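You operate a simulated robot arm through the tools that you are given. There is no shell and no other tool. Be economical: measure what you need, move in short steps, check, and stop when the job is done.

You run a simulated two-armed robot. Do the job below in one go: nothing can be reset, and whatever is moved stays where it is left.

## Task
Set the air conditioner to 23 degrees, then test the brush in the pull tester to about 15 N.
Fine: clamp it with the orange arm; end with the wheel slack, the arm open, the brush in its nest.

The check looks at the end state, three seconds after you hand in, the way a careful person would. Anything else that was tipped, shoved, dropped, spilled or broken makes it a failure.

## Robot
Two 6-joint arms with two-finger parallel grippers on one trunk, on a base that drives. Base frame: it is fixed to the floor where the robot stands at the start and does not move with it; the origin is under the middle of the robot, x ahead of it, y to its left, z up. Units: m, degrees, N and s.
The left shoulder is at the start at [0.28, 0.185, 1.18], the right one opposite. With the tool pointing down near the work surface each hand reaches from about 0.18 to 0.9 m from the robot's upright axis, wherever it stands, measured 20 degrees to its own side. Places, roughly: blue bar [0.9, 0.5, 0.8]; blue brush [1, 1, 1]; brown brush [1, 0.75, 1]; green board slider [0.9, 1.2, 0.8]; lamp switch [0.9, 1.5, 0.8]; magnifier arm [0.9, 1.7, 0.9]; orange arm [0.9, 0.9, 0.8]; red board slider [0.8, 1.2, 0.8]; red wheel [0.9, 0.7, 0.8]; yellow zero button [0.8, 0.9, 0.8]. Payload 1.57 kg a hand.
The TCP of each hand is the grasp point between the finger pads, 0.03 m short of the fingertips. In the tool frame z runs along the fingers and y along their closing line. Largest opening 0.08 m; finger width 0.017, thickness 0.012; the body of the gripper, 0.04 by 0.082 m, starts 0.08 m behind the TCP.
Orientation is that of the tool frame in the base frame, as a unit quaternion [w, x, y, z]. With the fingers straight down and closing along the base's y, the tool's x points along the base's -x, its y along +y and its z along -z.

## Interface
- The arms move only by the tool nudge_tool. It takes "left_increments", "right_increments" or both (then of equal length, played together; a hand with none holds still); each is a list of rows, each an object of numbers (a shift or turn left out is 0, a gripper value left out holds the last): "x", "y", "z": the shift along the tool's x, y, z in m; "ax", "ay", "az": the turn, a rotation vector about the tool's x, y, z in degrees. In form: [{"x": .., "y": .., "z": .., "ax": .., "ay": .., "az": ..}, ...]. A call has 1 to 12 rows; each row is the pose to reach, as a shift and turn from the pose commanded when the call began, along the tool's axes at that moment. "left_grip" and "right_grip" are, for a hand that has rows, the gripper command, from -1 (fully open) to 1 (shut), values between in proportion, set as the call begins (left out, the last holds). Rows are played at 5 a second. More than 0.05 m and 8.6 degrees between two rows, or a gripper value outside its range, and nothing of the call is played. A pose out of reach is approached as far as the arm can. The call stops where the force on the tool passes 40 N (or 10 N more than at its start, if that is more) or the arm is blocked; 0.2 s more then pass. Each finger travels about 0.153 m/s and halts on what it meets, pressing with about 24 N; the grip force reading is that of the motor and also rises with nothing between the fingers. The clock runs only during rows and for 0.2 s after the last one: add rows that repeat a pose to give the fingers time. It gives the time, the measured TCP pose, the force on the tool (base axes), the opening and the grip force at its end, in the units of the frame above (readings bear some noise), with the torque about the TCP (base axes, N m) and any sound that the robot's microphone picked up, and new pictures: "pictures" is both (left out), scene, wrist or none (wrist: the cameras of the hands that moved).
- Cameras (640 x 400 px; columns grow to the right, rows downward): "scene" is now at [0.2409, -0.0063, 1.6564]; the picture's right is [0.15, -0.99, 0.00], its down [-0.49, -0.07, -0.87] and it looks along [0.86, 0.13, -0.50] (base axes); focal length 265 px, centre (320, 200). "left" rides on the left gripper at [0.072, 0.007, -0.122] in its tool frame; the picture's right is [-0.09, 1.00, 0.00], its down [-0.84, -0.08, -0.54] and it looks along [-0.54, -0.05, 0.84] (tool axes); focal length 238 px, centre (320, 200). "right" rides on the right gripper at [0.072, -0.007, -0.122] in its tool frame; the picture's right is [0.09, 1.00, 0.00], its down [-0.84, 0.08, -0.54] and it looks along [-0.54, 0.05, 0.84] (tool axes); focal length 238 px, centre (320, 200). There is no depth. A picture from a camera that has moved, and an enlarged one, comes with that camera's place and axes in the base frame and with its lens. The place of the scene camera against the robot may be out by one fixed shift of up to 0.025 m in any direction.
- slide_trunk(by): slides the trunk up (or, below 0, down) by that many m; the arms and the scene camera ride with it, the base frame stays. It gives what a move gives, with no picture.
- drive_base(legs): drives the robot by 1 to 6 legs, each [ahead, turn to the left] in m and degrees, along the robot's own axes; the way and the turn of a leg run together, so that a leg with both is an arc; at most 1.5 m and 180 degrees a leg. The arms and the cameras ride along, it lands a little off, and it stops where it bumps. It gives what a move gives, and a new picture of the scene camera.
- aim_head(pan, tilt): turns the head with the scene camera to pan (to the left, within 86 degrees either way) and tilt (down, from -29 to 69), counted from straight ahead of the robot. It gives what a move gives, and a new picture of the scene camera.
- enlarge(camera, box): a new picture of the part [left, top, right, bottom] of that camera's present view, enlarged. It takes no simulated time.
- close_job(): hands the job in; it is judged then, once.

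Work in short steps. Places have to be worked out from the pictures, the camera data and where the tool is seen: move nearer, look again, correct. Check each grasp and each placing, and mend what went wrong. You have 120 turns and 260 pictures in all, those below and enlarged ones among them. Open the grippers and draw the arms clear of the work before you hand the job in, unless the task says otherwise; then end with one line.

The tools are called by a JSON object that holds its "name" and its "arguments". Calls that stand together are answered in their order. nudge_tool: Moves the arms, as the interface text tells. Its arguments: {"type":"object","properties":{"left_increments":{"type":"array"},"left_grip":{"type":"number"},"right_increments":{"type":"array"},"right_grip":{"type":"number"},"pictures":{"type":"string","enum":["both","scene","wrist","none"]}},"required":[]} The other tools are called the same way: slide_trunk (by) slides the trunk up or down; drive_base (legs) drives the base; aim_head (pan, tilt) turns the head that bears the scene camera; enlarge (camera, box) takes an enlarged picture of a part of a camera's view; close_job () hands the job in.

At the start:

```text
time_s: 0.0
left_position: [0.5524, 0.2566, 1.4297]
left_tool_rot: [0.0, 0.0, 1.0, 0.0]
left_wrist_force: [-0.7, 0.1, 0.4]
left_ft_torque: [-0.04, -0.02, 0.0]
left_width: 0.0797
left_finger_force: 0.1
right_position: [0.5599, -0.2407, 1.4266]
right_tool_rot: [0.0, 0.0, 1.0, 0.0]
right_wrist_force: [-0.5, -0.6, 1.2]
right_ft_torque: [-0.03, 0.01, -0.03]
right_width: 0.0801
right_finger_force: 0.0
trunk travel left (down, up): [-0.875, 0.115]
robot x, y, heading: [-0.0033, -0.0, 0.1]
head pan, tilt: [8.6, 30.0]
```

scene: 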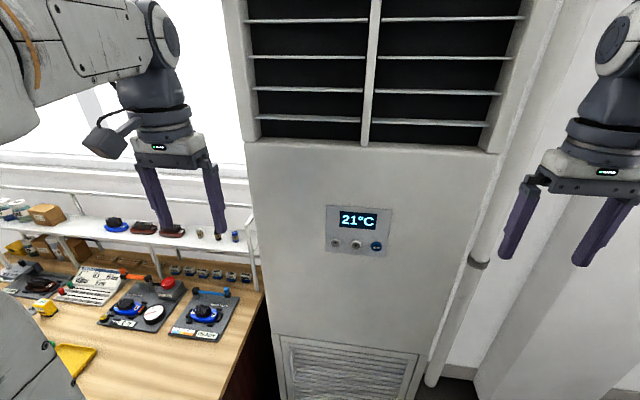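
right: 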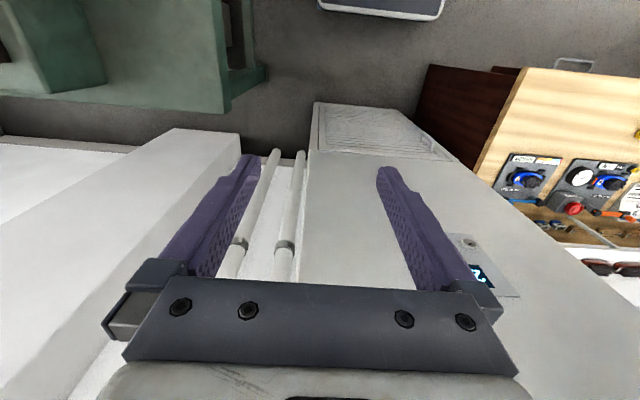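
left: 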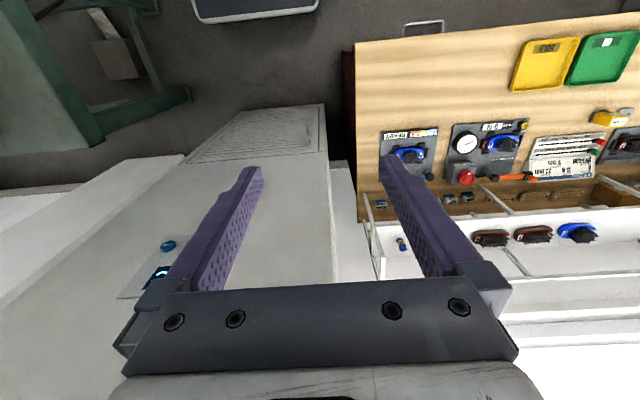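

I start by enlarging the air conditioner panel and the bench to see the controls.

{"name": "enlarge", "arguments": {"camera": "scene", "box": [310, 195, 406, 255]}}

{"name": "enlarge", "arguments": {"camera": "scene", "box": [0, 200, 270, 369]}}

{"name": "enlarge", "arguments": {"camera": "left", "box": [360, 80, 640, 255]}}

```text
6.67 times, centred on (358, 225) of scene
camera zoom: at [0.2409, -0.0063, 1.6564], right [0.15, -0.99, 0.0], down [-0.49, -0.07, -0.87], along [0.86, 0.13, -0.5], focal length 1768 px, centre (67, 33)
```

zoom: 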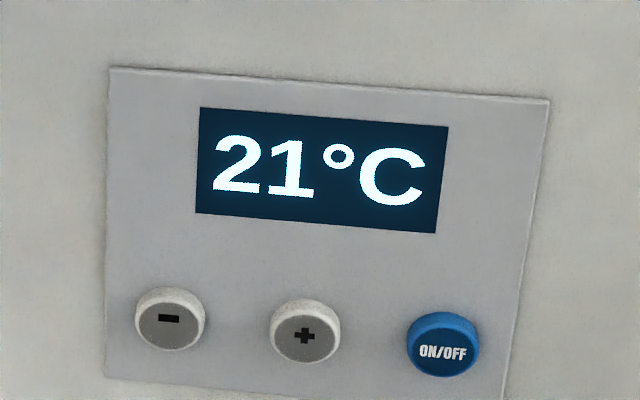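

```text
2.37 times, centred on (135, 284) of scene
camera zoom: at [0.2409, -0.0063, 1.6564], right [0.15, -0.99, 0.0], down [-0.49, -0.07, -0.87], along [0.86, 0.13, -0.5], focal length 628 px, centre (758, 0)
```

zoom: 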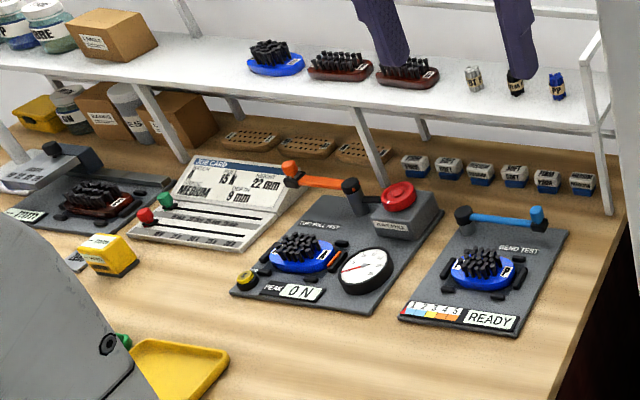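

```text
2.29 times, centred on (500, 168) of left
camera zoom: at [0.4819, 0.2634, 1.551], right [0.09, 1.0, 0.0], down [0.84, -0.08, 0.54], along [0.54, -0.05, -0.84], focal length 545 px, centre (-91, 274)
```

zoom: 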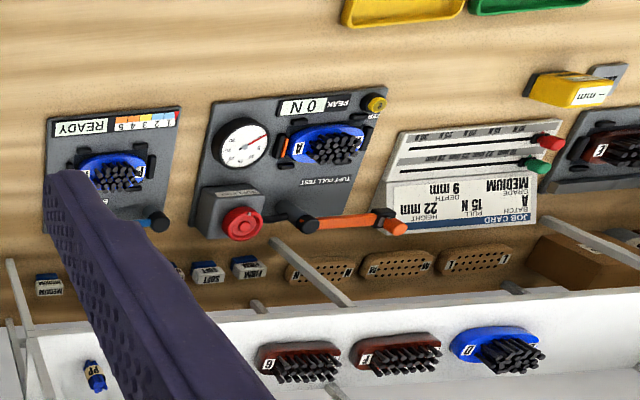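

The AC face is around x≈0.78, with "+" at roughly [0.785, -0.017, 1.21]. I swing the right hand to point forward, closed, in front of the panel.

{"name": "nudge_tool", "arguments": {"right_increments": [{"x": -0.005, "y": 0.012, "z": 0.006, "ay": -7.5}, {"x": -0.01, "y": 0.024, "z": 0.012, "ay": -15}, {"x": -0.015, "y": 0.036, "z": 0.018, "ay": -22.5}, {"x": -0.02, "y": 0.048, "z": 0.024, "ay": -30}, {"x": -0.025, "y": 0.06, "z": 0.03, "ay": -37.5}, {"x": -0.03, "y": 0.072, "z": 0.036, "ay": -45}, {"x": -0.035, "y": 0.084, "z": 0.042, "ay": -52.5}, {"x": -0.04, "y": 0.096, "z": 0.048, "ay": -60}, {"x": -0.045, "y": 0.108, "z": 0.054, "ay": -67.5}, {"x": -0.05, "y": 0.12, "z": 0.06, "ay": -75}, {"x": -0.055, "y": 0.132, "z": 0.066, "ay": -82.5}, {"x": -0.06, "y": 0.14, "z": 0.076, "ay": -90}], "right_grip": 1}}

```text
time_s: 2.6
left_position: [0.551, 0.2574, 1.4297]
left_tool_rot: [0.0, 0.0, 1.0, 0.001]
left_wrist_force: [0.1, -0.1, 0.7]
left_ft_torque: [0.01, 0.0, -0.01]
left_width: 0.0802
left_finger_force: 0.1
right_position: [0.6785, -0.0463, 1.3914]
right_tool_rot: [0.707, 0.0, 0.707, 0.0]
right_wrist_force: [-0.4, -0.5, -1.0]
right_ft_torque: [-0.02, 0.0, -0.01]
right_width: 0.0003
right_finger_force: 21.2
right hand out of reach, approached as far as the arm can: row 3, 4, 5, 6, 7, 8, 9, 10, 11, 12
trunk travel left (down, up): [-0.875, 0.115]
robot x, y, heading: [0.0016, 0.0014, 0.0]
head pan, tilt: [8.6, 30.0]
camera scene: at [0.241, -0.006, 1.6563], right [0.15, -0.99, 0.0], down [-0.49, -0.07, -0.87], along [0.86, 0.13, -0.5], focal length 265 px, centre (320, 200)
camera right: at [0.5559, -0.0529, 1.3212], right [0.0, 1.0, -0.09], down [-0.54, 0.08, 0.84], along [0.84, 0.05, 0.54], focal length 238 px, centre (320, 200)
```

scene: 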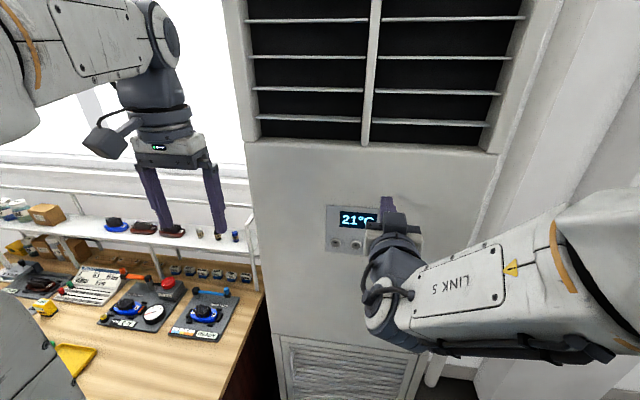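
right: 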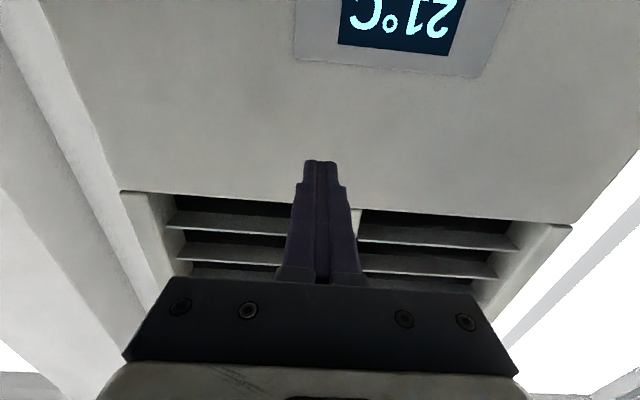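

The hand is too folded; I back the base 0.25 m to give the arm room.

{"name": "drive_base", "arguments": {"legs": [[-0.25, 0]]}}

```text
time_s: 4.4
left_position: [0.3017, 0.2561, 1.4294]
left_tool_rot: [0.0, 0.0, 1.0, 0.001]
left_wrist_force: [0.7, 0.1, 0.4]
left_ft_torque: [-0.01, 0.02, -0.03]
left_width: 0.0799
left_finger_force: 0.0
right_position: [0.427, -0.0464, 1.3931]
right_tool_rot: [0.707, 0.001, 0.707, -0.001]
right_wrist_force: [-0.4, 0.8, 0.3]
right_ft_torque: [0.01, -0.01, 0.01]
right_width: 0.0
right_finger_force: 21.7
trunk travel left (down, up): [-0.875, 0.115]
robot x, y, heading: [-0.2504, 0.0017, 0.3]
head pan, tilt: [8.6, 30.0]
camera scene: at [-0.0095, -0.0064, 1.6564], right [0.15, -0.99, 0.0], down [-0.49, -0.07, -0.87], along [0.86, 0.13, -0.5], focal length 265 px, centre (320, 200)
```

scene: 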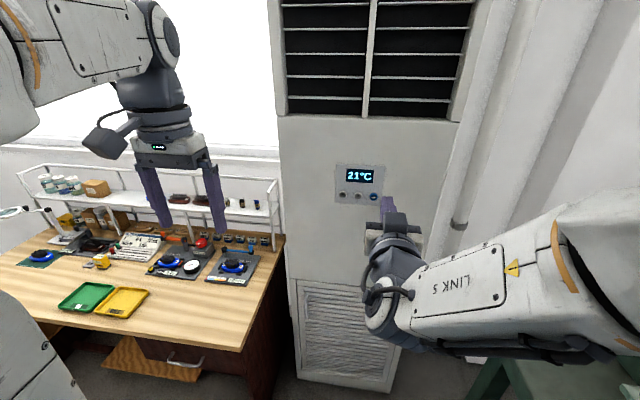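

I refine the panel position with an enlargement from this new place.

{"name": "enlarge", "arguments": {"camera": "scene", "box": [320, 155, 400, 205]}}

```text
8.00 times, centred on (360, 180) of scene
camera zoom: at [-0.0095, -0.0064, 1.6564], right [0.15, -0.99, 0.0], down [-0.49, -0.07, -0.87], along [0.86, 0.13, -0.5], focal length 2122 px, centre (0, 360)
```

zoom: 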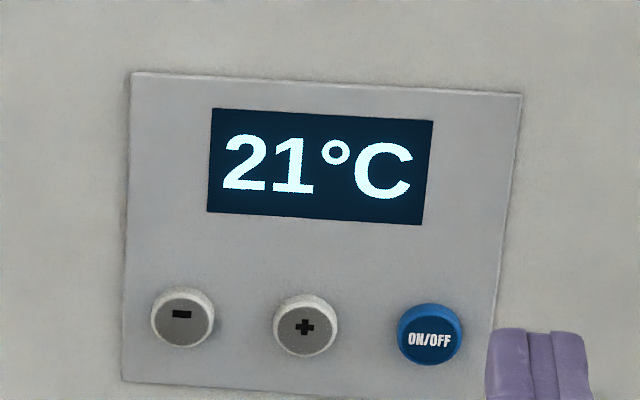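

The tool's projection shows the scene camera is ~2 cm off in y; corrected "+" is near [0.76, 0.006, 1.23]. I move to about 7 cm in front of it.

{"name": "nudge_tool", "arguments": {"right_increments": [{"x": 0.015, "y": 0.013, "z": 0.033}, {"x": 0.03, "y": 0.026, "z": 0.066}, {"x": 0.045, "y": 0.04, "z": 0.1}, {"x": 0.06, "y": 0.053, "z": 0.133}, {"x": 0.075, "y": 0.066, "z": 0.166}, {"x": 0.09, "y": 0.08, "z": 0.2}, {"x": 0.105, "y": 0.093, "z": 0.233}, {"x": 0.12, "y": 0.106, "z": 0.265}, {"x": 0.12, "y": 0.106, "z": 0.265}]}}

```text
time_s: 6.4
left_position: [0.3023, 0.256, 1.4301]
left_tool_rot: [0.001, 0.0, 1.0, 0.0]
left_wrist_force: [0.3, 0.6, -0.1]
left_ft_torque: [-0.01, 0.0, 0.02]
left_width: 0.0799
left_finger_force: 0.1
right_position: [0.693, 0.0591, 1.271]
right_tool_rot: [0.707, 0.0, 0.708, 0.0]
right_wrist_force: [0.5, -0.2, 0.1]
right_ft_torque: [-0.01, -0.02, -0.02]
right_width: 0.0002
right_finger_force: 21.6
trunk travel left (down, up): [-0.875, 0.115]
robot x, y, heading: [-0.2523, -0.0002, 0.2]
head pan, tilt: [8.6, 30.0]
camera scene: at [-0.0093, -0.0063, 1.6564], right [0.15, -0.99, 0.0], down [-0.49, -0.07, -0.87], along [0.86, 0.13, -0.5], focal length 265 px, centre (320, 200)
camera right: at [0.5704, 0.0516, 1.2005], right [0.0, 1.0, -0.09], down [-0.54, 0.08, 0.84], along [0.84, 0.05, 0.54], focal length 238 px, centre (320, 200)
```

scene: 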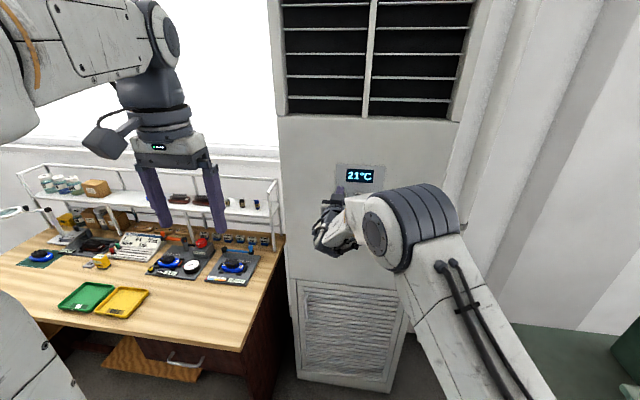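
right: 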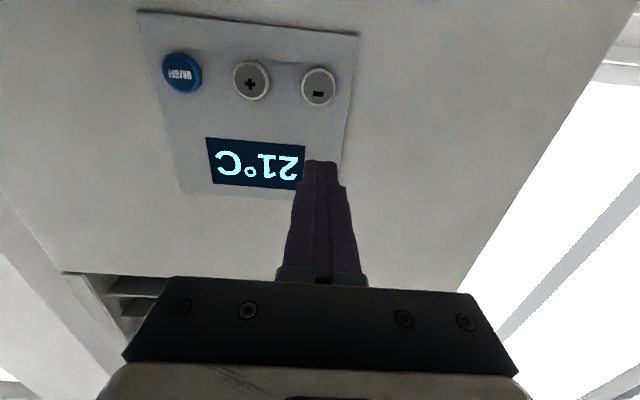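

Wrist view puts "+" at about [0.76, 0.004, 1.225]. I shift in front of it.

{"name": "nudge_tool", "arguments": {"right_increments": [{"x": 0.023, "y": -0.028}, {"x": 0.046, "y": -0.055}, {"x": 0.046, "y": -0.055}]}}

```text
time_s: 7.2
left_position: [0.3018, 0.2565, 1.43]
left_tool_rot: [-0.001, 0.0, 1.0, 0.001]
left_wrist_force: [0.3, -0.5, -0.2]
left_ft_torque: [0.0, 0.0, 0.0]
left_width: 0.0799
left_finger_force: 0.0
right_position: [0.692, 0.0024, 1.2262]
right_tool_rot: [0.706, 0.001, 0.708, -0.001]
right_wrist_force: [0.2, -0.7, 0.0]
right_ft_torque: [0.03, 0.02, 0.0]
right_width: 0.0
right_finger_force: 21.5
trunk travel left (down, up): [-0.875, 0.115]
robot x, y, heading: [-0.2509, 0.0012, 0.3]
head pan, tilt: [8.6, 30.0]
camera scene: at [-0.0096, -0.0065, 1.6564], right [0.15, -0.99, 0.0], down [-0.49, -0.07, -0.87], along [0.86, 0.13, -0.5], focal length 265 px, centre (320, 200)
camera right: at [0.5695, -0.0038, 1.1547], right [0.0, 1.0, -0.09], down [-0.54, 0.08, 0.84], along [0.84, 0.05, 0.54], focal length 238 px, centre (320, 200)
```

scene: 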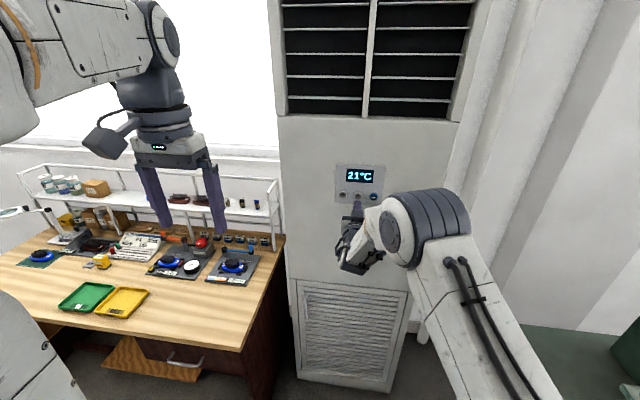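
right: 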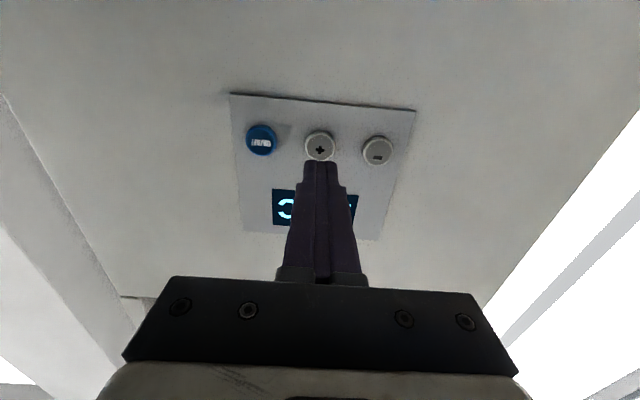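

Aligned with "+". I press forward in small steps.

{"name": "nudge_tool", "arguments": {"right_increments": [{"z": 0.01, "x": 0.003}, {"z": 0.016, "x": 0.003}, {"z": 0.02, "x": 0.003}, {"z": 0.024, "x": 0.003}], "pictures": "scene"}}

{"name": "enlarge", "arguments": {"camera": "scene", "box": [320, 155, 400, 205]}}

```text
time_s: 8.2
left_position: [0.3015, 0.2557, 1.4299]
left_tool_rot: [0.001, -0.001, 1.0, 0.0]
left_wrist_force: [-0.7, 0.2, -0.4]
left_ft_torque: [-0.01, 0.0, -0.01]
left_width: 0.0802
left_finger_force: 0.0
right_position: [0.7165, 0.002, 1.2236]
right_tool_rot: [0.707, 0.001, 0.707, -0.001]
right_wrist_force: [0.4, -0.3, -0.4]
right_ft_torque: [0.0, -0.01, -0.02]
right_width: 0.0002
right_finger_force: 21.0
trunk travel left (down, up): [-0.875, 0.115]
robot x, y, heading: [-0.2531, -0.0023, -0.2]
head pan, tilt: [8.6, 30.0]
camera scene: at [-0.0097, -0.0064, 1.6564], right [0.15, -0.99, 0.0], down [-0.49, -0.07, -0.87], along [0.86, 0.13, -0.5], focal length 265 px, centre (320, 200)
```

scene: 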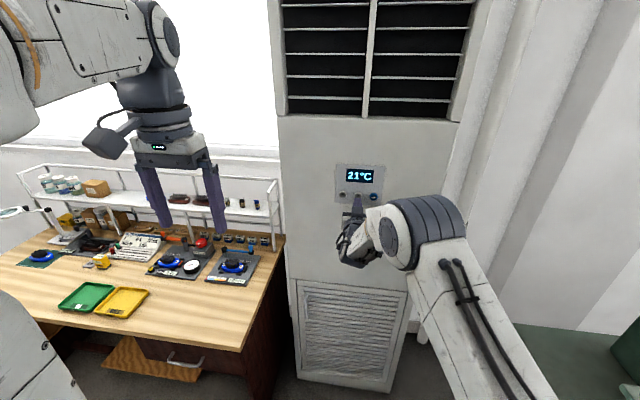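

```text
8.00 times, centred on (360, 180) of scene
camera zoom: at [-0.0097, -0.0064, 1.6564], right [0.15, -0.99, 0.0], down [-0.49, -0.07, -0.87], along [0.86, 0.13, -0.5], focal length 2122 px, centre (0, 360)
```

zoom: 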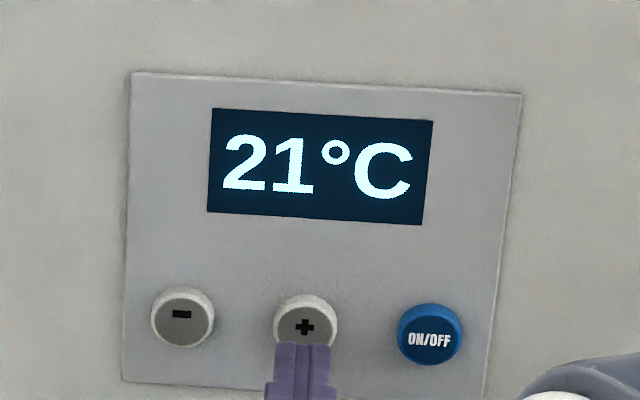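

No contact yet (tip x≈0.746). I advance further in 3 mm steps.

{"name": "nudge_tool", "arguments": {"right_increments": [{"z": 0.003}, {"z": 0.006}, {"z": 0.009}, {"z": 0.012}], "pictures": "none"}}

{"name": "enlarge", "arguments": {"camera": "scene", "box": [320, 155, 400, 205]}}

```text
time_s: 9.2
left_position: [0.3024, 0.2561, 1.4292]
left_tool_rot: [0.0, 0.0, 1.0, 0.0]
left_wrist_force: [-0.4, 0.0, -0.1]
left_ft_torque: [0.04, 0.0, 0.03]
left_width: 0.0799
left_finger_force: 0.1
right_position: [0.7288, 0.0022, 1.2229]
right_tool_rot: [0.707, 0.0, 0.707, 0.0]
right_wrist_force: [0.1, 0.1, -0.2]
right_ft_torque: [-0.04, 0.0, 0.01]
right_width: 0.0
right_finger_force: 21.6
trunk travel left (down, up): [-0.875, 0.115]
robot x, y, heading: [-0.2511, -0.0001, -0.2]
head pan, tilt: [8.6, 30.0]
```

```text
8.00 times, centred on (360, 180) of scene
camera zoom: at [-0.0097, -0.0064, 1.6564], right [0.15, -0.99, 0.0], down [-0.49, -0.07, -0.87], along [0.86, 0.13, -0.5], focal length 2122 px, centre (0, 360)
```

zoom: 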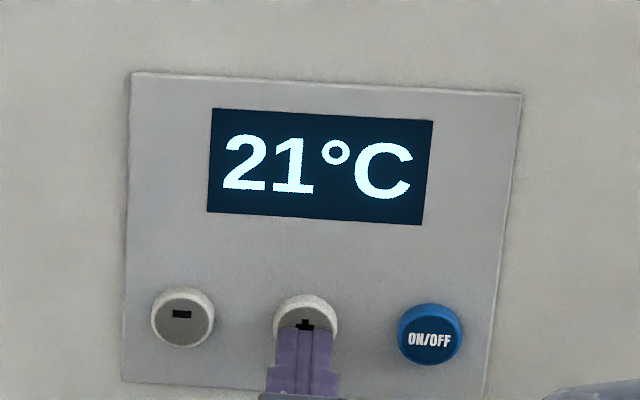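

Still short; continuing in 3 mm steps.

{"name": "nudge_tool", "arguments": {"right_increments": [{"z": 0.003}, {"z": 0.006}, {"z": 0.009}], "pictures": "none"}}

{"name": "enlarge", "arguments": {"camera": "scene", "box": [320, 155, 400, 205]}}

```text
time_s: 10.0
left_position: [0.3017, 0.2568, 1.4285]
left_tool_rot: [0.0, 0.0, 1.0, 0.001]
left_wrist_force: [0.4, 0.1, -0.7]
left_ft_torque: [0.02, 0.0, 0.0]
left_width: 0.0796
left_finger_force: 0.0
right_position: [0.7366, 0.0024, 1.2233]
right_tool_rot: [0.707, 0.0, 0.707, 0.0]
right_wrist_force: [-5.1, 0.9, 0.7]
right_ft_torque: [0.06, -0.04, -0.02]
right_width: 0.0002
right_finger_force: 21.4
trunk travel left (down, up): [-0.875, 0.115]
robot x, y, heading: [-0.2514, -0.002, 0.1]
head pan, tilt: [8.6, 30.0]
heard: click
```

```text
8.00 times, centred on (360, 180) of scene
camera zoom: at [-0.0102, -0.0063, 1.6565], right [0.15, -0.99, 0.0], down [-0.49, -0.07, -0.87], along [0.86, 0.13, -0.5], focal length 2122 px, centre (0, 360)
```

zoom: 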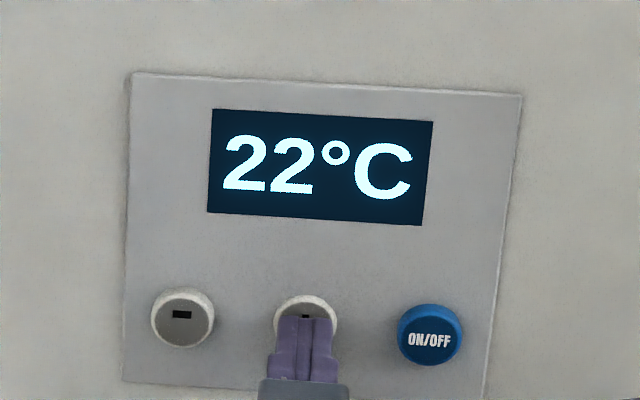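

A click, and it reads 22. I back off 15 mm and press the same depth once more, then retreat.

{"name": "nudge_tool", "arguments": {"right_increments": [{"z": -0.008}, {"z": -0.015}, {"z": -0.015}, {"z": -0.006}, {"z": -0.003}, {"z": 0}, {"z": 0}], "pictures": "none"}}

{"name": "enlarge", "arguments": {"camera": "scene", "box": [320, 155, 400, 205]}}

```text
time_s: 11.6
left_position: [0.3009, 0.2572, 1.4303]
left_tool_rot: [0.0, 0.001, 1.0, 0.0]
left_wrist_force: [-0.1, -0.9, -0.3]
left_ft_torque: [0.02, -0.04, -0.01]
left_width: 0.0801
left_finger_force: 0.1
right_position: [0.7371, 0.002, 1.2222]
right_tool_rot: [0.708, 0.001, 0.707, -0.001]
right_wrist_force: [-7.2, -1.1, 1.8]
right_ft_torque: [0.07, -0.07, -0.03]
right_width: 0.0
right_finger_force: 21.4
trunk travel left (down, up): [-0.875, 0.115]
robot x, y, heading: [-0.2506, -0.0003, -0.0]
head pan, tilt: [8.6, 30.0]
heard: click
```

```text
8.00 times, centred on (360, 180) of scene
camera zoom: at [-0.0104, -0.0064, 1.6566], right [0.15, -0.99, 0.0], down [-0.49, -0.07, -0.87], along [0.86, 0.13, -0.5], focal length 2122 px, centre (0, 360)
```

zoom: 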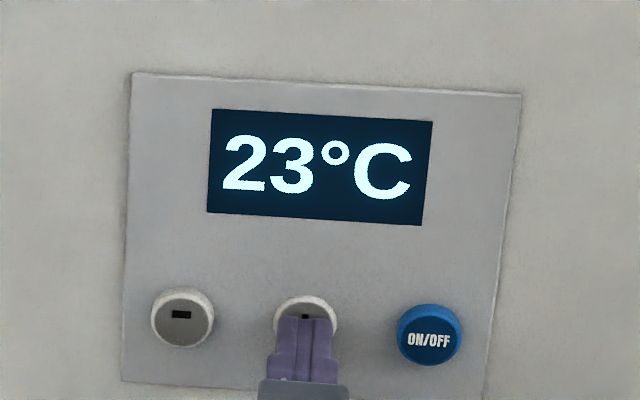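

Reads 23 °C. I retract the right hand straight back, then return it to its pointing-down pose.

{"name": "nudge_tool", "arguments": {"right_increments": [{"z": -0.04}, {"z": -0.08}, {"z": -0.12}, {"z": -0.16}], "pictures": "none"}}

{"name": "nudge_tool", "arguments": {"right_increments": [{"x": -0.017, "y": -0.02, "z": -0.018, "ay": 7.5}, {"x": -0.034, "y": -0.04, "z": -0.036, "ay": 15}, {"x": -0.05, "y": -0.06, "z": -0.054, "ay": 22.5}, {"x": -0.067, "y": -0.08, "z": -0.072, "ay": 30}, {"x": -0.084, "y": -0.1, "z": -0.09, "ay": 37.5}, {"x": -0.1, "y": -0.12, "z": -0.11, "ay": 45}, {"x": -0.117, "y": -0.14, "z": -0.13, "ay": 52.5}, {"x": -0.134, "y": -0.16, "z": -0.15, "ay": 60}, {"x": -0.15, "y": -0.18, "z": -0.17, "ay": 67.5}, {"x": -0.167, "y": -0.2, "z": -0.19, "ay": 75}, {"x": -0.184, "y": -0.22, "z": -0.21, "ay": 82.5}, {"x": -0.2, "y": -0.24, "z": -0.23, "ay": 90}], "pictures": "scene"}}

```text
time_s: 12.6
left_position: [0.3021, 0.2573, 1.4299]
left_tool_rot: [0.0, 0.0, 1.0, 0.0]
left_wrist_force: [0.0, 0.7, 0.1]
left_ft_torque: [0.02, 0.0, -0.01]
left_width: 0.0802
left_finger_force: 0.0
right_position: [0.5771, 0.0037, 1.2232]
right_tool_rot: [0.707, 0.002, 0.708, -0.001]
right_wrist_force: [-0.2, 0.8, 0.0]
right_ft_torque: [0.01, -0.02, 0.01]
right_width: 0.0
right_finger_force: 21.1
trunk travel left (down, up): [-0.875, 0.115]
robot x, y, heading: [-0.2525, -0.0007, -0.0]
head pan, tilt: [8.6, 30.0]
```

```text
time_s: 15.2
left_position: [0.3021, 0.2562, 1.4299]
left_tool_rot: [-0.001, 0.001, 1.0, 0.0]
left_wrist_force: [0.0, -0.5, 1.0]
left_ft_torque: [0.0, -0.02, 0.02]
left_width: 0.0799
left_finger_force: 0.0
right_position: [0.3464, -0.237, 1.4241]
right_tool_rot: [0.0, 0.001, 1.0, -0.001]
right_wrist_force: [1.0, -0.4, -0.4]
right_ft_torque: [0.01, -0.01, -0.02]
right_width: 0.0
right_finger_force: 21.4
trunk travel left (down, up): [-0.875, 0.115]
robot x, y, heading: [-0.2506, 0.0005, -0.0]
head pan, tilt: [8.6, 30.0]
camera scene: at [-0.0097, -0.0064, 1.6564], right [0.15, -0.99, 0.0], down [-0.49, -0.07, -0.87], along [0.86, 0.13, -0.5], focal length 265 px, centre (320, 200)
```

scene: 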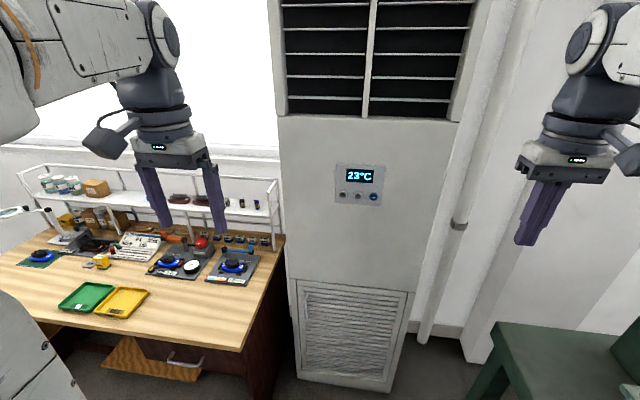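

Right hand is clear. Next I drive over in front of the pull tester: turn left, ahead 0.62, turn back.

{"name": "drive_base", "arguments": {"legs": [[0, 90], [0.62, 0], [0, -90]]}}

{"name": "aim_head", "arguments": {"pan": 5, "tilt": 38}}

```text
time_s: 26.3
left_position: [0.3049, 0.8806, 1.4302]
left_tool_rot: [0.0, -0.004, 1.0, -0.001]
left_wrist_force: [-1.1, -0.1, 1.0]
left_ft_torque: [0.02, -0.02, 0.02]
left_width: 0.08
left_finger_force: 0.1
right_position: [0.3549, 0.3885, 1.4253]
right_tool_rot: [-0.001, -0.003, 1.0, 0.0]
right_wrist_force: [0.0, 0.0, -0.6]
right_ft_torque: [0.02, -0.02, 0.0]
right_width: 0.0001
right_finger_force: 21.4
trunk travel left (down, up): [-0.875, 0.115]
robot x, y, heading: [-0.2463, 0.6212, 0.5]
head pan, tilt: [8.6, 30.0]
camera scene: at [-0.0046, 0.6156, 1.6564], right [0.16, -0.99, 0.0], down [-0.49, -0.08, -0.87], along [0.86, 0.14, -0.5], focal length 265 px, centre (320, 200)
```

scene: 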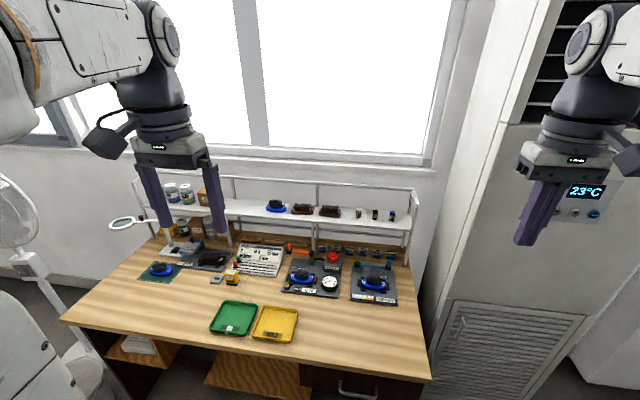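

```text
time_s: 27.0
left_position: [0.3047, 0.8814, 1.4307]
left_tool_rot: [0.001, -0.005, 1.0, 0.0]
left_wrist_force: [-0.4, 0.4, 0.2]
left_ft_torque: [0.01, 0.06, -0.02]
left_width: 0.0798
left_finger_force: 0.1
right_position: [0.354, 0.3893, 1.4235]
right_tool_rot: [-0.001, -0.003, 1.0, -0.001]
right_wrist_force: [0.3, 0.3, -1.0]
right_ft_torque: [0.03, 0.01, 0.01]
right_width: 0.0
right_finger_force: 20.8
trunk travel left (down, up): [-0.875, 0.115]
robot x, y, heading: [-0.2475, 0.6188, 0.6]
head pan, tilt: [5.0, 38.0]
camera scene: at [-0.008, 0.6096, 1.6441], right [0.1, -1.0, 0.0], down [-0.61, -0.06, -0.79], along [0.78, 0.08, -0.62], focal length 265 px, centre (320, 200)
```

scene: 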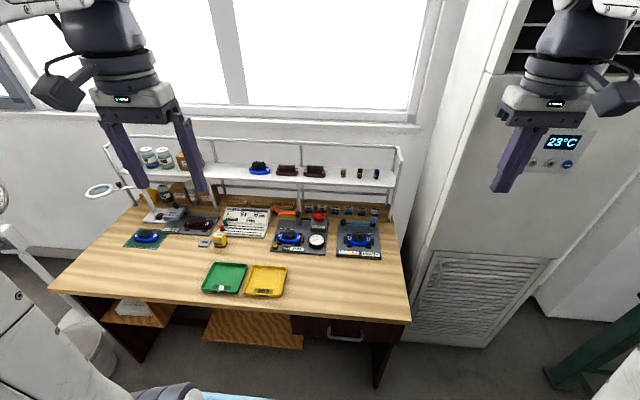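

The bench's front edge is near x≈0.47. I drive ahead 0.2 m, then look down to see base clearance.

{"name": "drive_base", "arguments": {"legs": [[0.2, -0.5]]}}

{"name": "aim_head", "arguments": {"pan": 0, "tilt": 65}}

```text
time_s: 28.6
left_position: [0.508, 0.8796, 1.4299]
left_tool_rot: [0.0, -0.001, 1.0, 0.0]
left_wrist_force: [0.7, -0.3, -0.4]
left_ft_torque: [-0.01, -0.02, 0.02]
left_width: 0.08
left_finger_force: 0.1
right_position: [0.5534, 0.3849, 1.4236]
right_tool_rot: [0.0, 0.0, 1.0, 0.0]
right_wrist_force: [0.1, -0.3, 0.7]
right_ft_torque: [0.0, -0.01, 0.03]
right_width: 0.0
right_finger_force: 21.3
trunk travel left (down, up): [-0.875, 0.115]
robot x, y, heading: [-0.0476, 0.6185, 0.2]
head pan, tilt: [5.0, 38.0]
camera scene: at [0.1934, 0.6088, 1.6441], right [0.09, -1.0, 0.0], down [-0.61, -0.05, -0.79], along [0.78, 0.07, -0.62], focal length 265 px, centre (320, 200)
```

scene: 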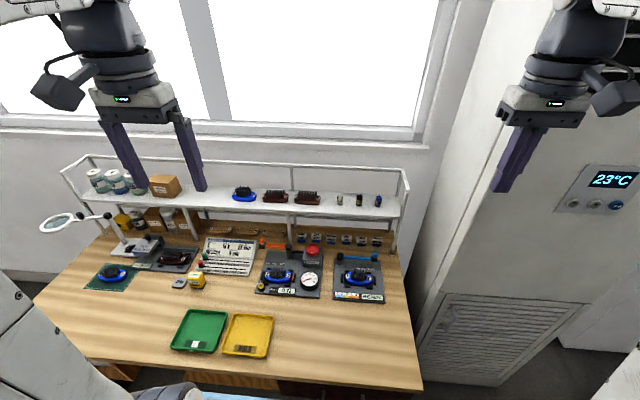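

```text
time_s: 29.5
left_position: [0.508, 0.8801, 1.4296]
left_tool_rot: [0.001, -0.001, 1.0, 0.001]
left_wrist_force: [1.2, -1.1, -0.4]
left_ft_torque: [0.03, 0.02, -0.02]
left_width: 0.08
left_finger_force: 0.0
right_position: [0.5546, 0.3854, 1.4234]
right_tool_rot: [0.0, 0.0, 1.0, 0.0]
right_wrist_force: [0.4, -0.6, 0.5]
right_ft_torque: [-0.02, 0.01, 0.0]
right_width: 0.0003
right_finger_force: 21.2
trunk travel left (down, up): [-0.875, 0.115]
robot x, y, heading: [-0.045, 0.6212, 0.1]
head pan, tilt: [0.0, 65.0]
camera scene: at [0.1684, 0.6013, 1.6088], right [0.0, -1.0, 0.0], down [-0.91, 0.0, -0.42], along [0.42, 0.0, -0.91], focal length 265 px, centre (320, 200)
```

scene: 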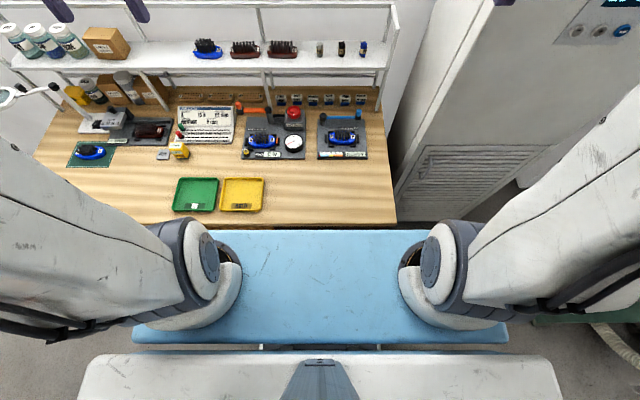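

The blue deck is the robot's own torso (front about 0.39 m ahead of the axis, z≈1.09); the bench edge is at x≈0.45. I move ahead 0.07 m and look at the tester.

{"name": "drive_base", "arguments": {"legs": [[0.07, 0]]}}

{"name": "aim_head", "arguments": {"pan": 12, "tilt": 50}}

{"name": "enlarge", "arguments": {"camera": "scene", "box": [230, 140, 390, 240]}}

```text
time_s: 30.5
left_position: [0.5797, 0.8779, 1.43]
left_tool_rot: [-0.001, 0.0, 1.0, 0.0]
left_wrist_force: [-0.1, 1.6, 0.4]
left_ft_torque: [0.0, 0.02, 0.0]
left_width: 0.0799
left_finger_force: 0.2
right_position: [0.6234, 0.3847, 1.4235]
right_tool_rot: [-0.001, 0.001, 1.0, 0.0]
right_wrist_force: [-0.5, 0.7, 0.4]
right_ft_torque: [0.0, 0.01, -0.01]
right_width: 0.0
right_finger_force: 21.6
trunk travel left (down, up): [-0.875, 0.115]
robot x, y, heading: [0.0275, 0.62, 0.0]
head pan, tilt: [0.0, 65.0]
camera scene: at [0.2385, 0.6011, 1.6087], right [0.0, -1.0, 0.0], down [-0.91, 0.0, -0.42], along [0.42, 0.0, -0.91], focal length 265 px, centre (320, 200)
```

scene: 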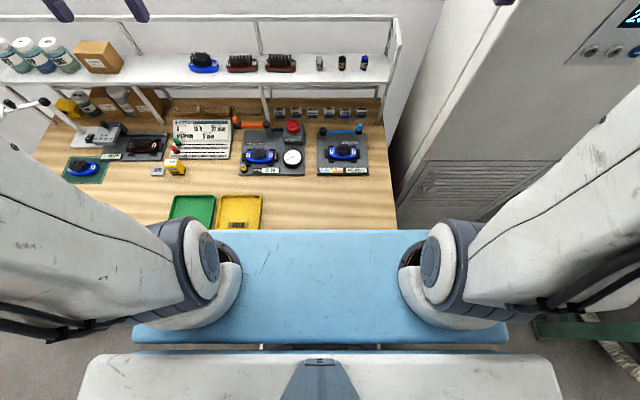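

```text
time_s: 31.3
left_position: [0.5787, 0.878, 1.4303]
left_tool_rot: [-0.001, 0.0, 1.0, 0.0]
left_wrist_force: [0.4, -0.1, 0.4]
left_ft_torque: [-0.02, -0.02, -0.01]
left_width: 0.0801
left_finger_force: 0.1
right_position: [0.6249, 0.3846, 1.424]
right_tool_rot: [-0.001, 0.001, 1.0, -0.001]
right_wrist_force: [0.7, 0.2, -0.2]
right_ft_torque: [-0.02, -0.04, -0.01]
right_width: 0.0
right_finger_force: 21.5
trunk travel left (down, up): [-0.875, 0.115]
robot x, y, heading: [0.0281, 0.6198, -0.1]
head pan, tilt: [12.0, 50.0]
camera scene: at [0.2532, 0.6171, 1.6269], right [0.21, -0.98, 0.0], down [-0.75, -0.16, -0.64], along [0.63, 0.13, -0.77], focal length 265 px, centre (320, 200)
```

scene: 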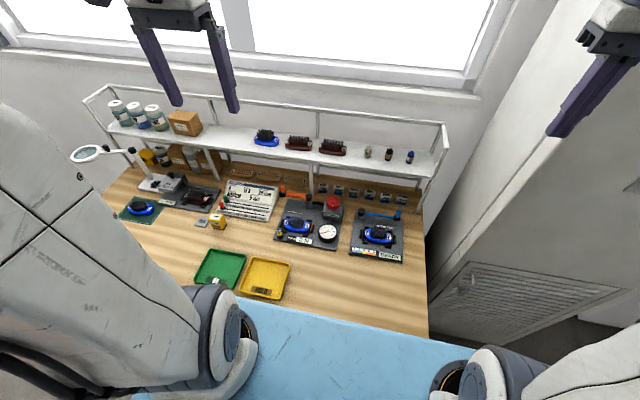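

```text
4.00 times, centred on (310, 190) of scene
camera zoom: at [0.2532, 0.6171, 1.6269], right [0.21, -0.98, 0.0], down [-0.75, -0.16, -0.64], along [0.63, 0.13, -0.77], focal length 1061 px, centre (360, 240)
```

zoom: 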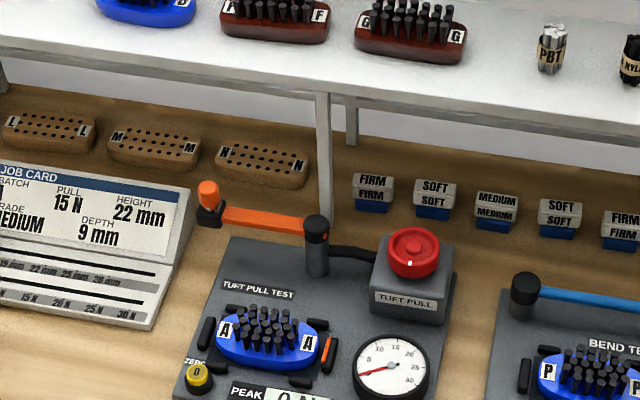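

Shelf front edge overhangs near x≈0.95, so I'll use a forward-tilted tool. I bring the left hand over the tester with a 35° tilt to see it with the wrist camera.

{"name": "nudge_tool", "arguments": {"left_increments": [{"x": -0.012, "z": 0.033, "ay": -4.4}, {"x": -0.024, "z": 0.066, "ay": -8.8}, {"x": -0.036, "z": 0.1, "ay": -13.2}, {"x": -0.048, "z": 0.133, "ay": -17.6}, {"x": -0.06, "z": 0.166, "ay": -22}, {"x": -0.072, "z": 0.2, "ay": -26.4}, {"x": -0.084, "z": 0.233, "ay": -30.8}, {"x": -0.1, "z": 0.266, "ay": -35}, {"x": -0.1, "z": 0.28, "ay": -35}]}}

```text
time_s: 33.3
left_position: [0.6762, 0.8742, 1.1483]
left_tool_rot: [0.295, 0.034, 0.955, 0.0]
left_wrist_force: [0.7, 1.9, 0.7]
left_ft_torque: [-0.18, 0.11, -0.03]
left_width: 0.0797
left_finger_force: 0.1
left hand out of reach, approached as far as the arm can: row 8
right_position: [0.625, 0.3858, 1.4243]
right_tool_rot: [-0.001, 0.001, 1.0, 0.0]
right_wrist_force: [0.4, 0.5, 1.0]
right_ft_torque: [-0.02, 0.01, 0.0]
right_width: 0.0
right_finger_force: 21.1
trunk travel left (down, up): [-0.875, 0.115]
robot x, y, heading: [0.0248, 0.6163, -0.2]
head pan, tilt: [12.0, 50.0]
camera scene: at [0.2537, 0.6174, 1.6268], right [0.21, -0.98, 0.0], down [-0.75, -0.16, -0.64], along [0.63, 0.13, -0.77], focal length 265 px, centre (320, 200)
camera left: at [0.5505, 0.8871, 1.2078], right [0.14, 0.99, 0.07], down [0.38, -0.12, 0.92], along [0.91, -0.1, -0.39], focal length 238 px, centre (320, 200)
```

scene: 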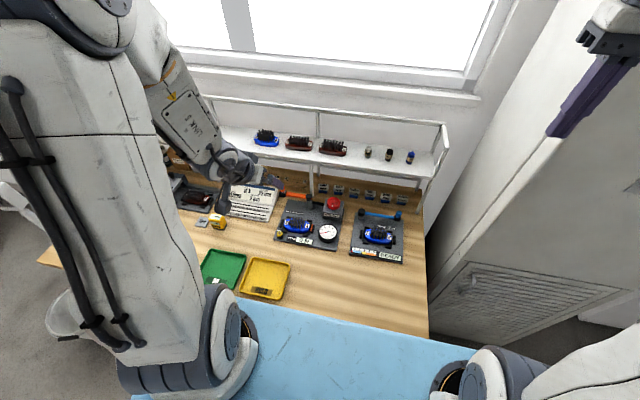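
left: 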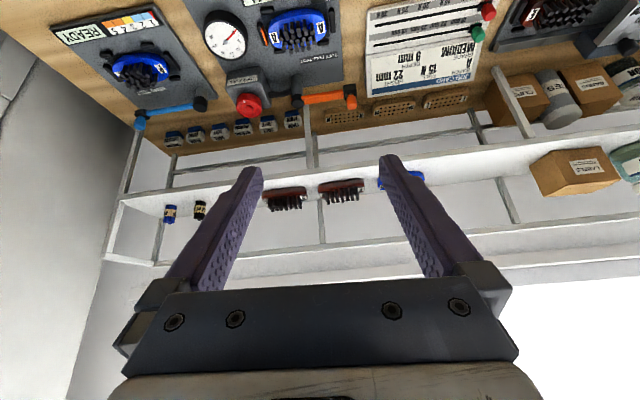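

The wrist view gives the orange knob at roughly [0.91, 0.93, 0.85] and shows the shelf above it. I straighten the small twist and move nearer with the fingers.

{"name": "nudge_tool", "arguments": {"left_increments": [{"y": 0.01, "z": 0.035, "az": -1, "ax": -0.3}, {"y": 0.02, "z": 0.07, "az": -2, "ax": -0.6}, {"y": 0.03, "z": 0.1, "az": -3, "ax": -0.9}, {"y": 0.04, "z": 0.13, "az": -3.7, "ax": -1.2}, {"y": 0.05, "z": 0.16, "az": -3.7, "ax": -1.2}, {"y": 0.05, "z": 0.16, "az": -3.7, "ax": -1.2}], "left_grip": -0.2}}

```text
time_s: 34.7
left_position: [0.7706, 0.928, 1.019]
left_tool_rot: [0.3, -0.033, 0.953, 0.0]
left_wrist_force: [0.1, -0.5, 0.1]
left_ft_torque: [0.0, -0.03, 0.01]
left_width: 0.0482
left_finger_force: 0.0
right_position: [0.624, 0.3852, 1.4234]
right_tool_rot: [-0.001, 0.001, 1.0, 0.0]
right_wrist_force: [0.3, 0.6, 0.7]
right_ft_torque: [0.01, 0.01, -0.02]
right_width: 0.0
right_finger_force: 21.7
trunk travel left (down, up): [-0.875, 0.115]
robot x, y, heading: [0.0278, 0.6204, 0.3]
head pan, tilt: [12.0, 50.0]
camera scene: at [0.2535, 0.6173, 1.6269], right [0.21, -0.98, 0.0], down [-0.75, -0.16, -0.64], along [0.63, 0.13, -0.77], focal length 265 px, centre (320, 200)
camera left: at [0.643, 0.9277, 1.0766], right [0.01, 1.0, 0.03], down [0.38, -0.03, 0.93], along [0.93, 0.0, -0.38], focal length 238 px, centre (320, 200)
```

scene: 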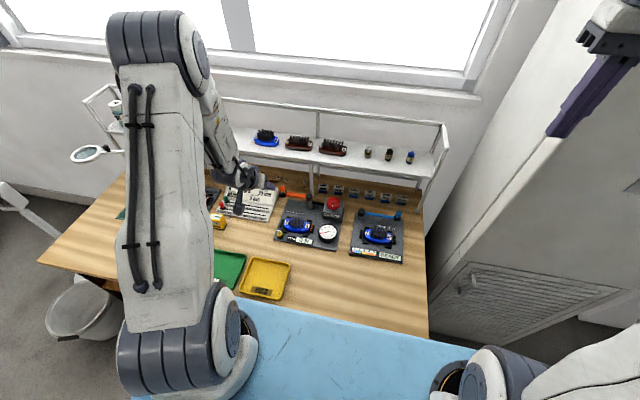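
left: 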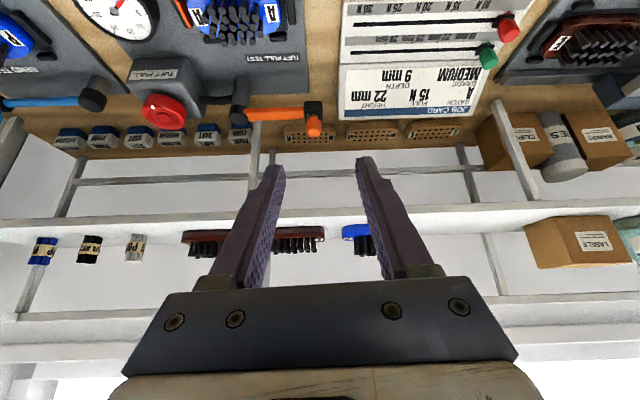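

Knob appears at about [0.865, 0.924, 0.88]. I yaw the hand −45° about vertical so that the closing line follows the swing, stopping ~7 cm short along the fingers.

{"name": "nudge_tool", "arguments": {"left_increments": [{"x": -0.001, "y": 0.004, "z": 0.017, "ax": 4.3, "az": 6.15}, {"x": -0.002, "y": 0.008, "z": 0.034, "ax": 8.6, "az": 12.3}, {"x": -0.003, "y": 0.012, "z": 0.051, "ax": 12.9, "az": 18.45}, {"x": -0.004, "y": 0.016, "z": 0.068, "ax": 17.2, "az": 24.6}, {"x": -0.005, "y": 0.02, "z": 0.085, "ax": 21.5, "az": 30.75}, {"x": -0.006, "y": 0.024, "z": 0.1, "ax": 25.8, "az": 36.9}, {"x": -0.006, "y": 0.024, "z": 0.1, "ax": 25.8, "az": 36.9}]}}

{"name": "enlarge", "arguments": {"camera": "left", "box": [120, 0, 440, 200]}}

```text
time_s: 36.3
left_position: [0.8313, 0.954, 0.9402]
left_tool_rot: [0.285, 0.334, 0.891, -0.115]
left_wrist_force: [0.5, -0.3, 0.1]
left_ft_torque: [-0.03, -0.03, -0.01]
left_width: 0.048
left_finger_force: 0.0
right_position: [0.6238, 0.3858, 1.4241]
right_tool_rot: [-0.001, 0.0, 1.0, -0.001]
right_wrist_force: [-0.1, 0.2, -0.8]
right_ft_torque: [-0.01, 0.01, 0.0]
right_width: 0.0
right_finger_force: 21.3
trunk travel left (down, up): [-0.875, 0.115]
robot x, y, heading: [0.0275, 0.619, 0.0]
head pan, tilt: [12.0, 50.0]
camera scene: at [0.2534, 0.6173, 1.6269], right [0.21, -0.98, 0.0], down [-0.75, -0.16, -0.64], along [0.63, 0.13, -0.77], focal length 265 px, centre (320, 200)
camera left: at [0.7397, 1.0459, 0.9956], right [0.71, 0.7, 0.04], down [0.23, -0.29, 0.93], along [0.66, -0.66, -0.37], focal length 238 px, centre (320, 200)
```

scene: 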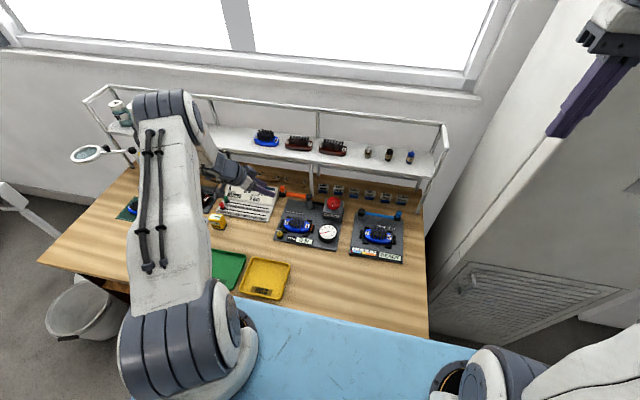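
left: 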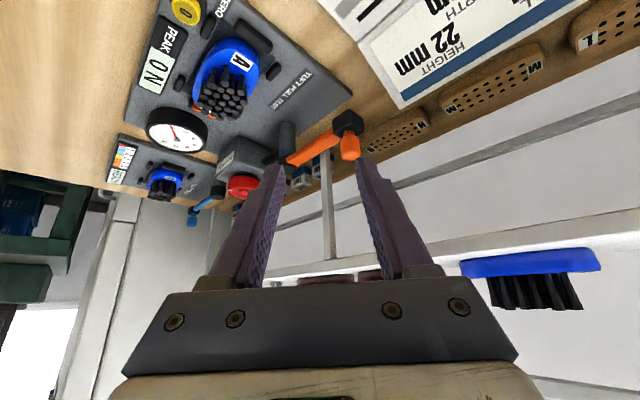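

```text
2.00 times, centred on (280, 100) of left
camera zoom: at [0.7397, 1.0459, 0.9956], right [0.71, 0.7, 0.04], down [0.23, -0.29, 0.93], along [0.66, -0.66, -0.37], focal length 477 px, centre (400, 400)
```

zoom: 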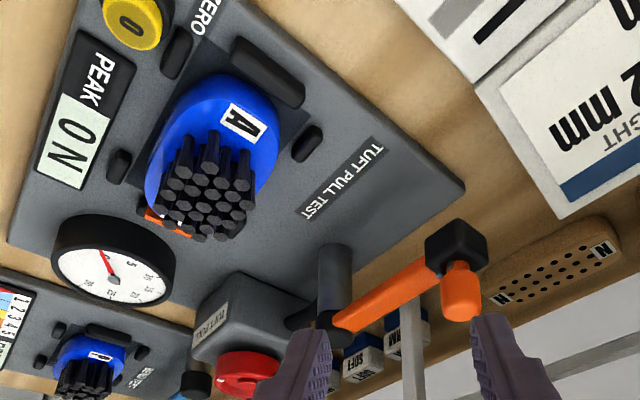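

Triangulated: knob ≈[0.909, 0.923, 0.853], pivot ≈[0.886, 0.839], so the arm end (R≈0.087) swings ~90° to sit over the brush at ≈[0.80, 0.865]. I line up laterally and come halfway in.

{"name": "nudge_tool", "arguments": {"left_increments": [{"x": -0.006, "y": 0.015, "z": 0.015}, {"x": -0.013, "y": 0.03, "z": 0.03}, {"x": -0.013, "y": 0.03, "z": 0.045}, {"x": -0.013, "y": 0.03, "z": 0.045}], "pictures": "wrist"}}

{"name": "enlarge", "arguments": {"camera": "left", "box": [200, 60, 440, 210]}}

```text
time_s: 37.3
left_position: [0.8784, 0.9528, 0.9096]
left_tool_rot: [0.284, 0.334, 0.891, -0.115]
left_wrist_force: [0.5, 0.0, -0.1]
left_ft_torque: [0.0, -0.04, -0.02]
left_width: 0.0479
left_finger_force: 0.1
right_position: [0.6246, 0.3848, 1.4242]
right_tool_rot: [-0.001, 0.001, 1.0, 0.0]
right_wrist_force: [0.8, -1.1, 0.3]
right_ft_torque: [0.0, 0.0, -0.01]
right_width: 0.0001
right_finger_force: 21.8
trunk travel left (down, up): [-0.875, 0.115]
robot x, y, heading: [0.0267, 0.6168, -0.3]
head pan, tilt: [12.0, 50.0]
camera left: at [0.787, 1.0434, 0.9661], right [0.71, 0.7, 0.04], down [0.23, -0.29, 0.93], along [0.66, -0.65, -0.37], focal length 238 px, centre (320, 200)
```

left: 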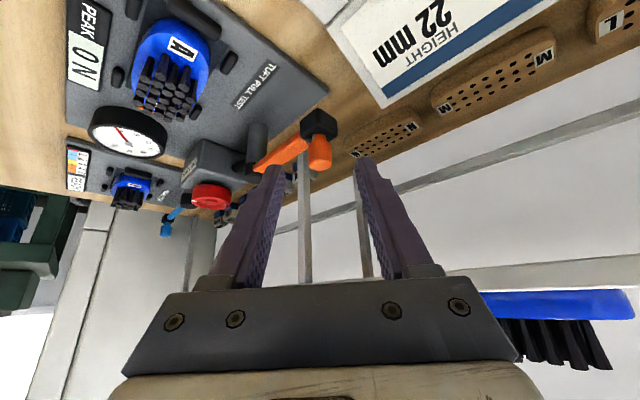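

```text
2.67 times, centred on (320, 135) of left
camera zoom: at [0.787, 1.0434, 0.9661], right [0.71, 0.7, 0.04], down [0.23, -0.29, 0.93], along [0.66, -0.65, -0.37], focal length 636 px, centre (320, 373)
```

zoom: 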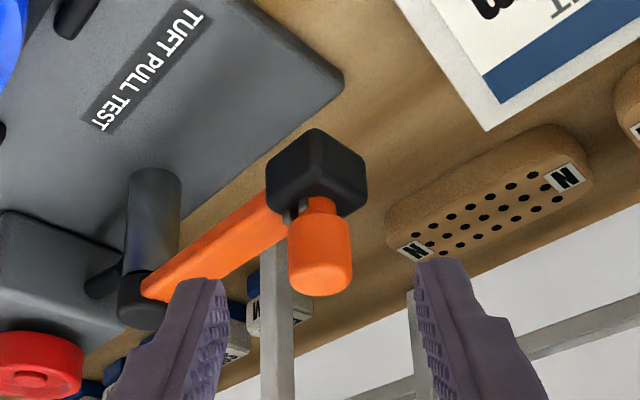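

Knob is centred between the fingers at ≈[0.911, 0.923, 0.858]. I advance 4.7 cm along the fingers.

{"name": "nudge_tool", "arguments": {"left_increments": [{"x": -0.006, "z": 0.015}, {"x": -0.006, "z": 0.03}, {"x": -0.006, "z": 0.047}, {"x": -0.006, "z": 0.047}], "pictures": "none"}}

{"name": "enlarge", "arguments": {"camera": "left", "box": [200, 60, 440, 210]}}

```text
time_s: 38.3
left_position: [0.9028, 0.9307, 0.8755]
left_tool_rot: [0.284, 0.333, 0.892, -0.114]
left_wrist_force: [0.3, -0.2, -0.3]
left_ft_torque: [0.0, -0.01, 0.01]
left_width: 0.048
left_finger_force: 0.0
right_position: [0.6246, 0.3852, 1.4243]
right_tool_rot: [-0.001, 0.002, 1.0, 0.001]
right_wrist_force: [0.1, 0.0, -0.6]
right_ft_torque: [0.04, 0.04, 0.01]
right_width: 0.0
right_finger_force: 21.3
trunk travel left (down, up): [-0.875, 0.115]
robot x, y, heading: [0.0239, 0.6222, 0.1]
head pan, tilt: [12.0, 50.0]
```

```text
2.67 times, centred on (320, 135) of left
camera zoom: at [0.8112, 1.0214, 0.9316], right [0.71, 0.7, 0.04], down [0.23, -0.29, 0.93], along [0.66, -0.65, -0.37], focal length 636 px, centre (320, 373)
```

zoom: 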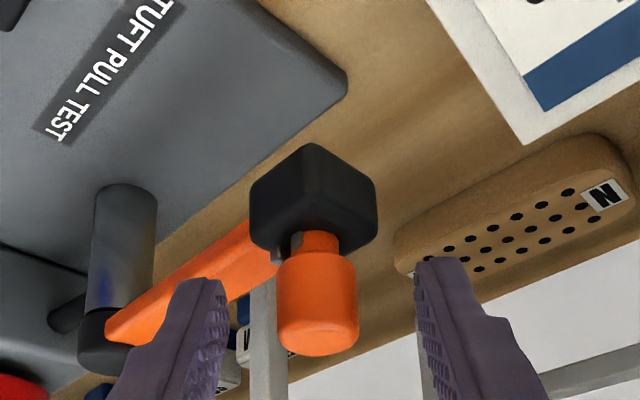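

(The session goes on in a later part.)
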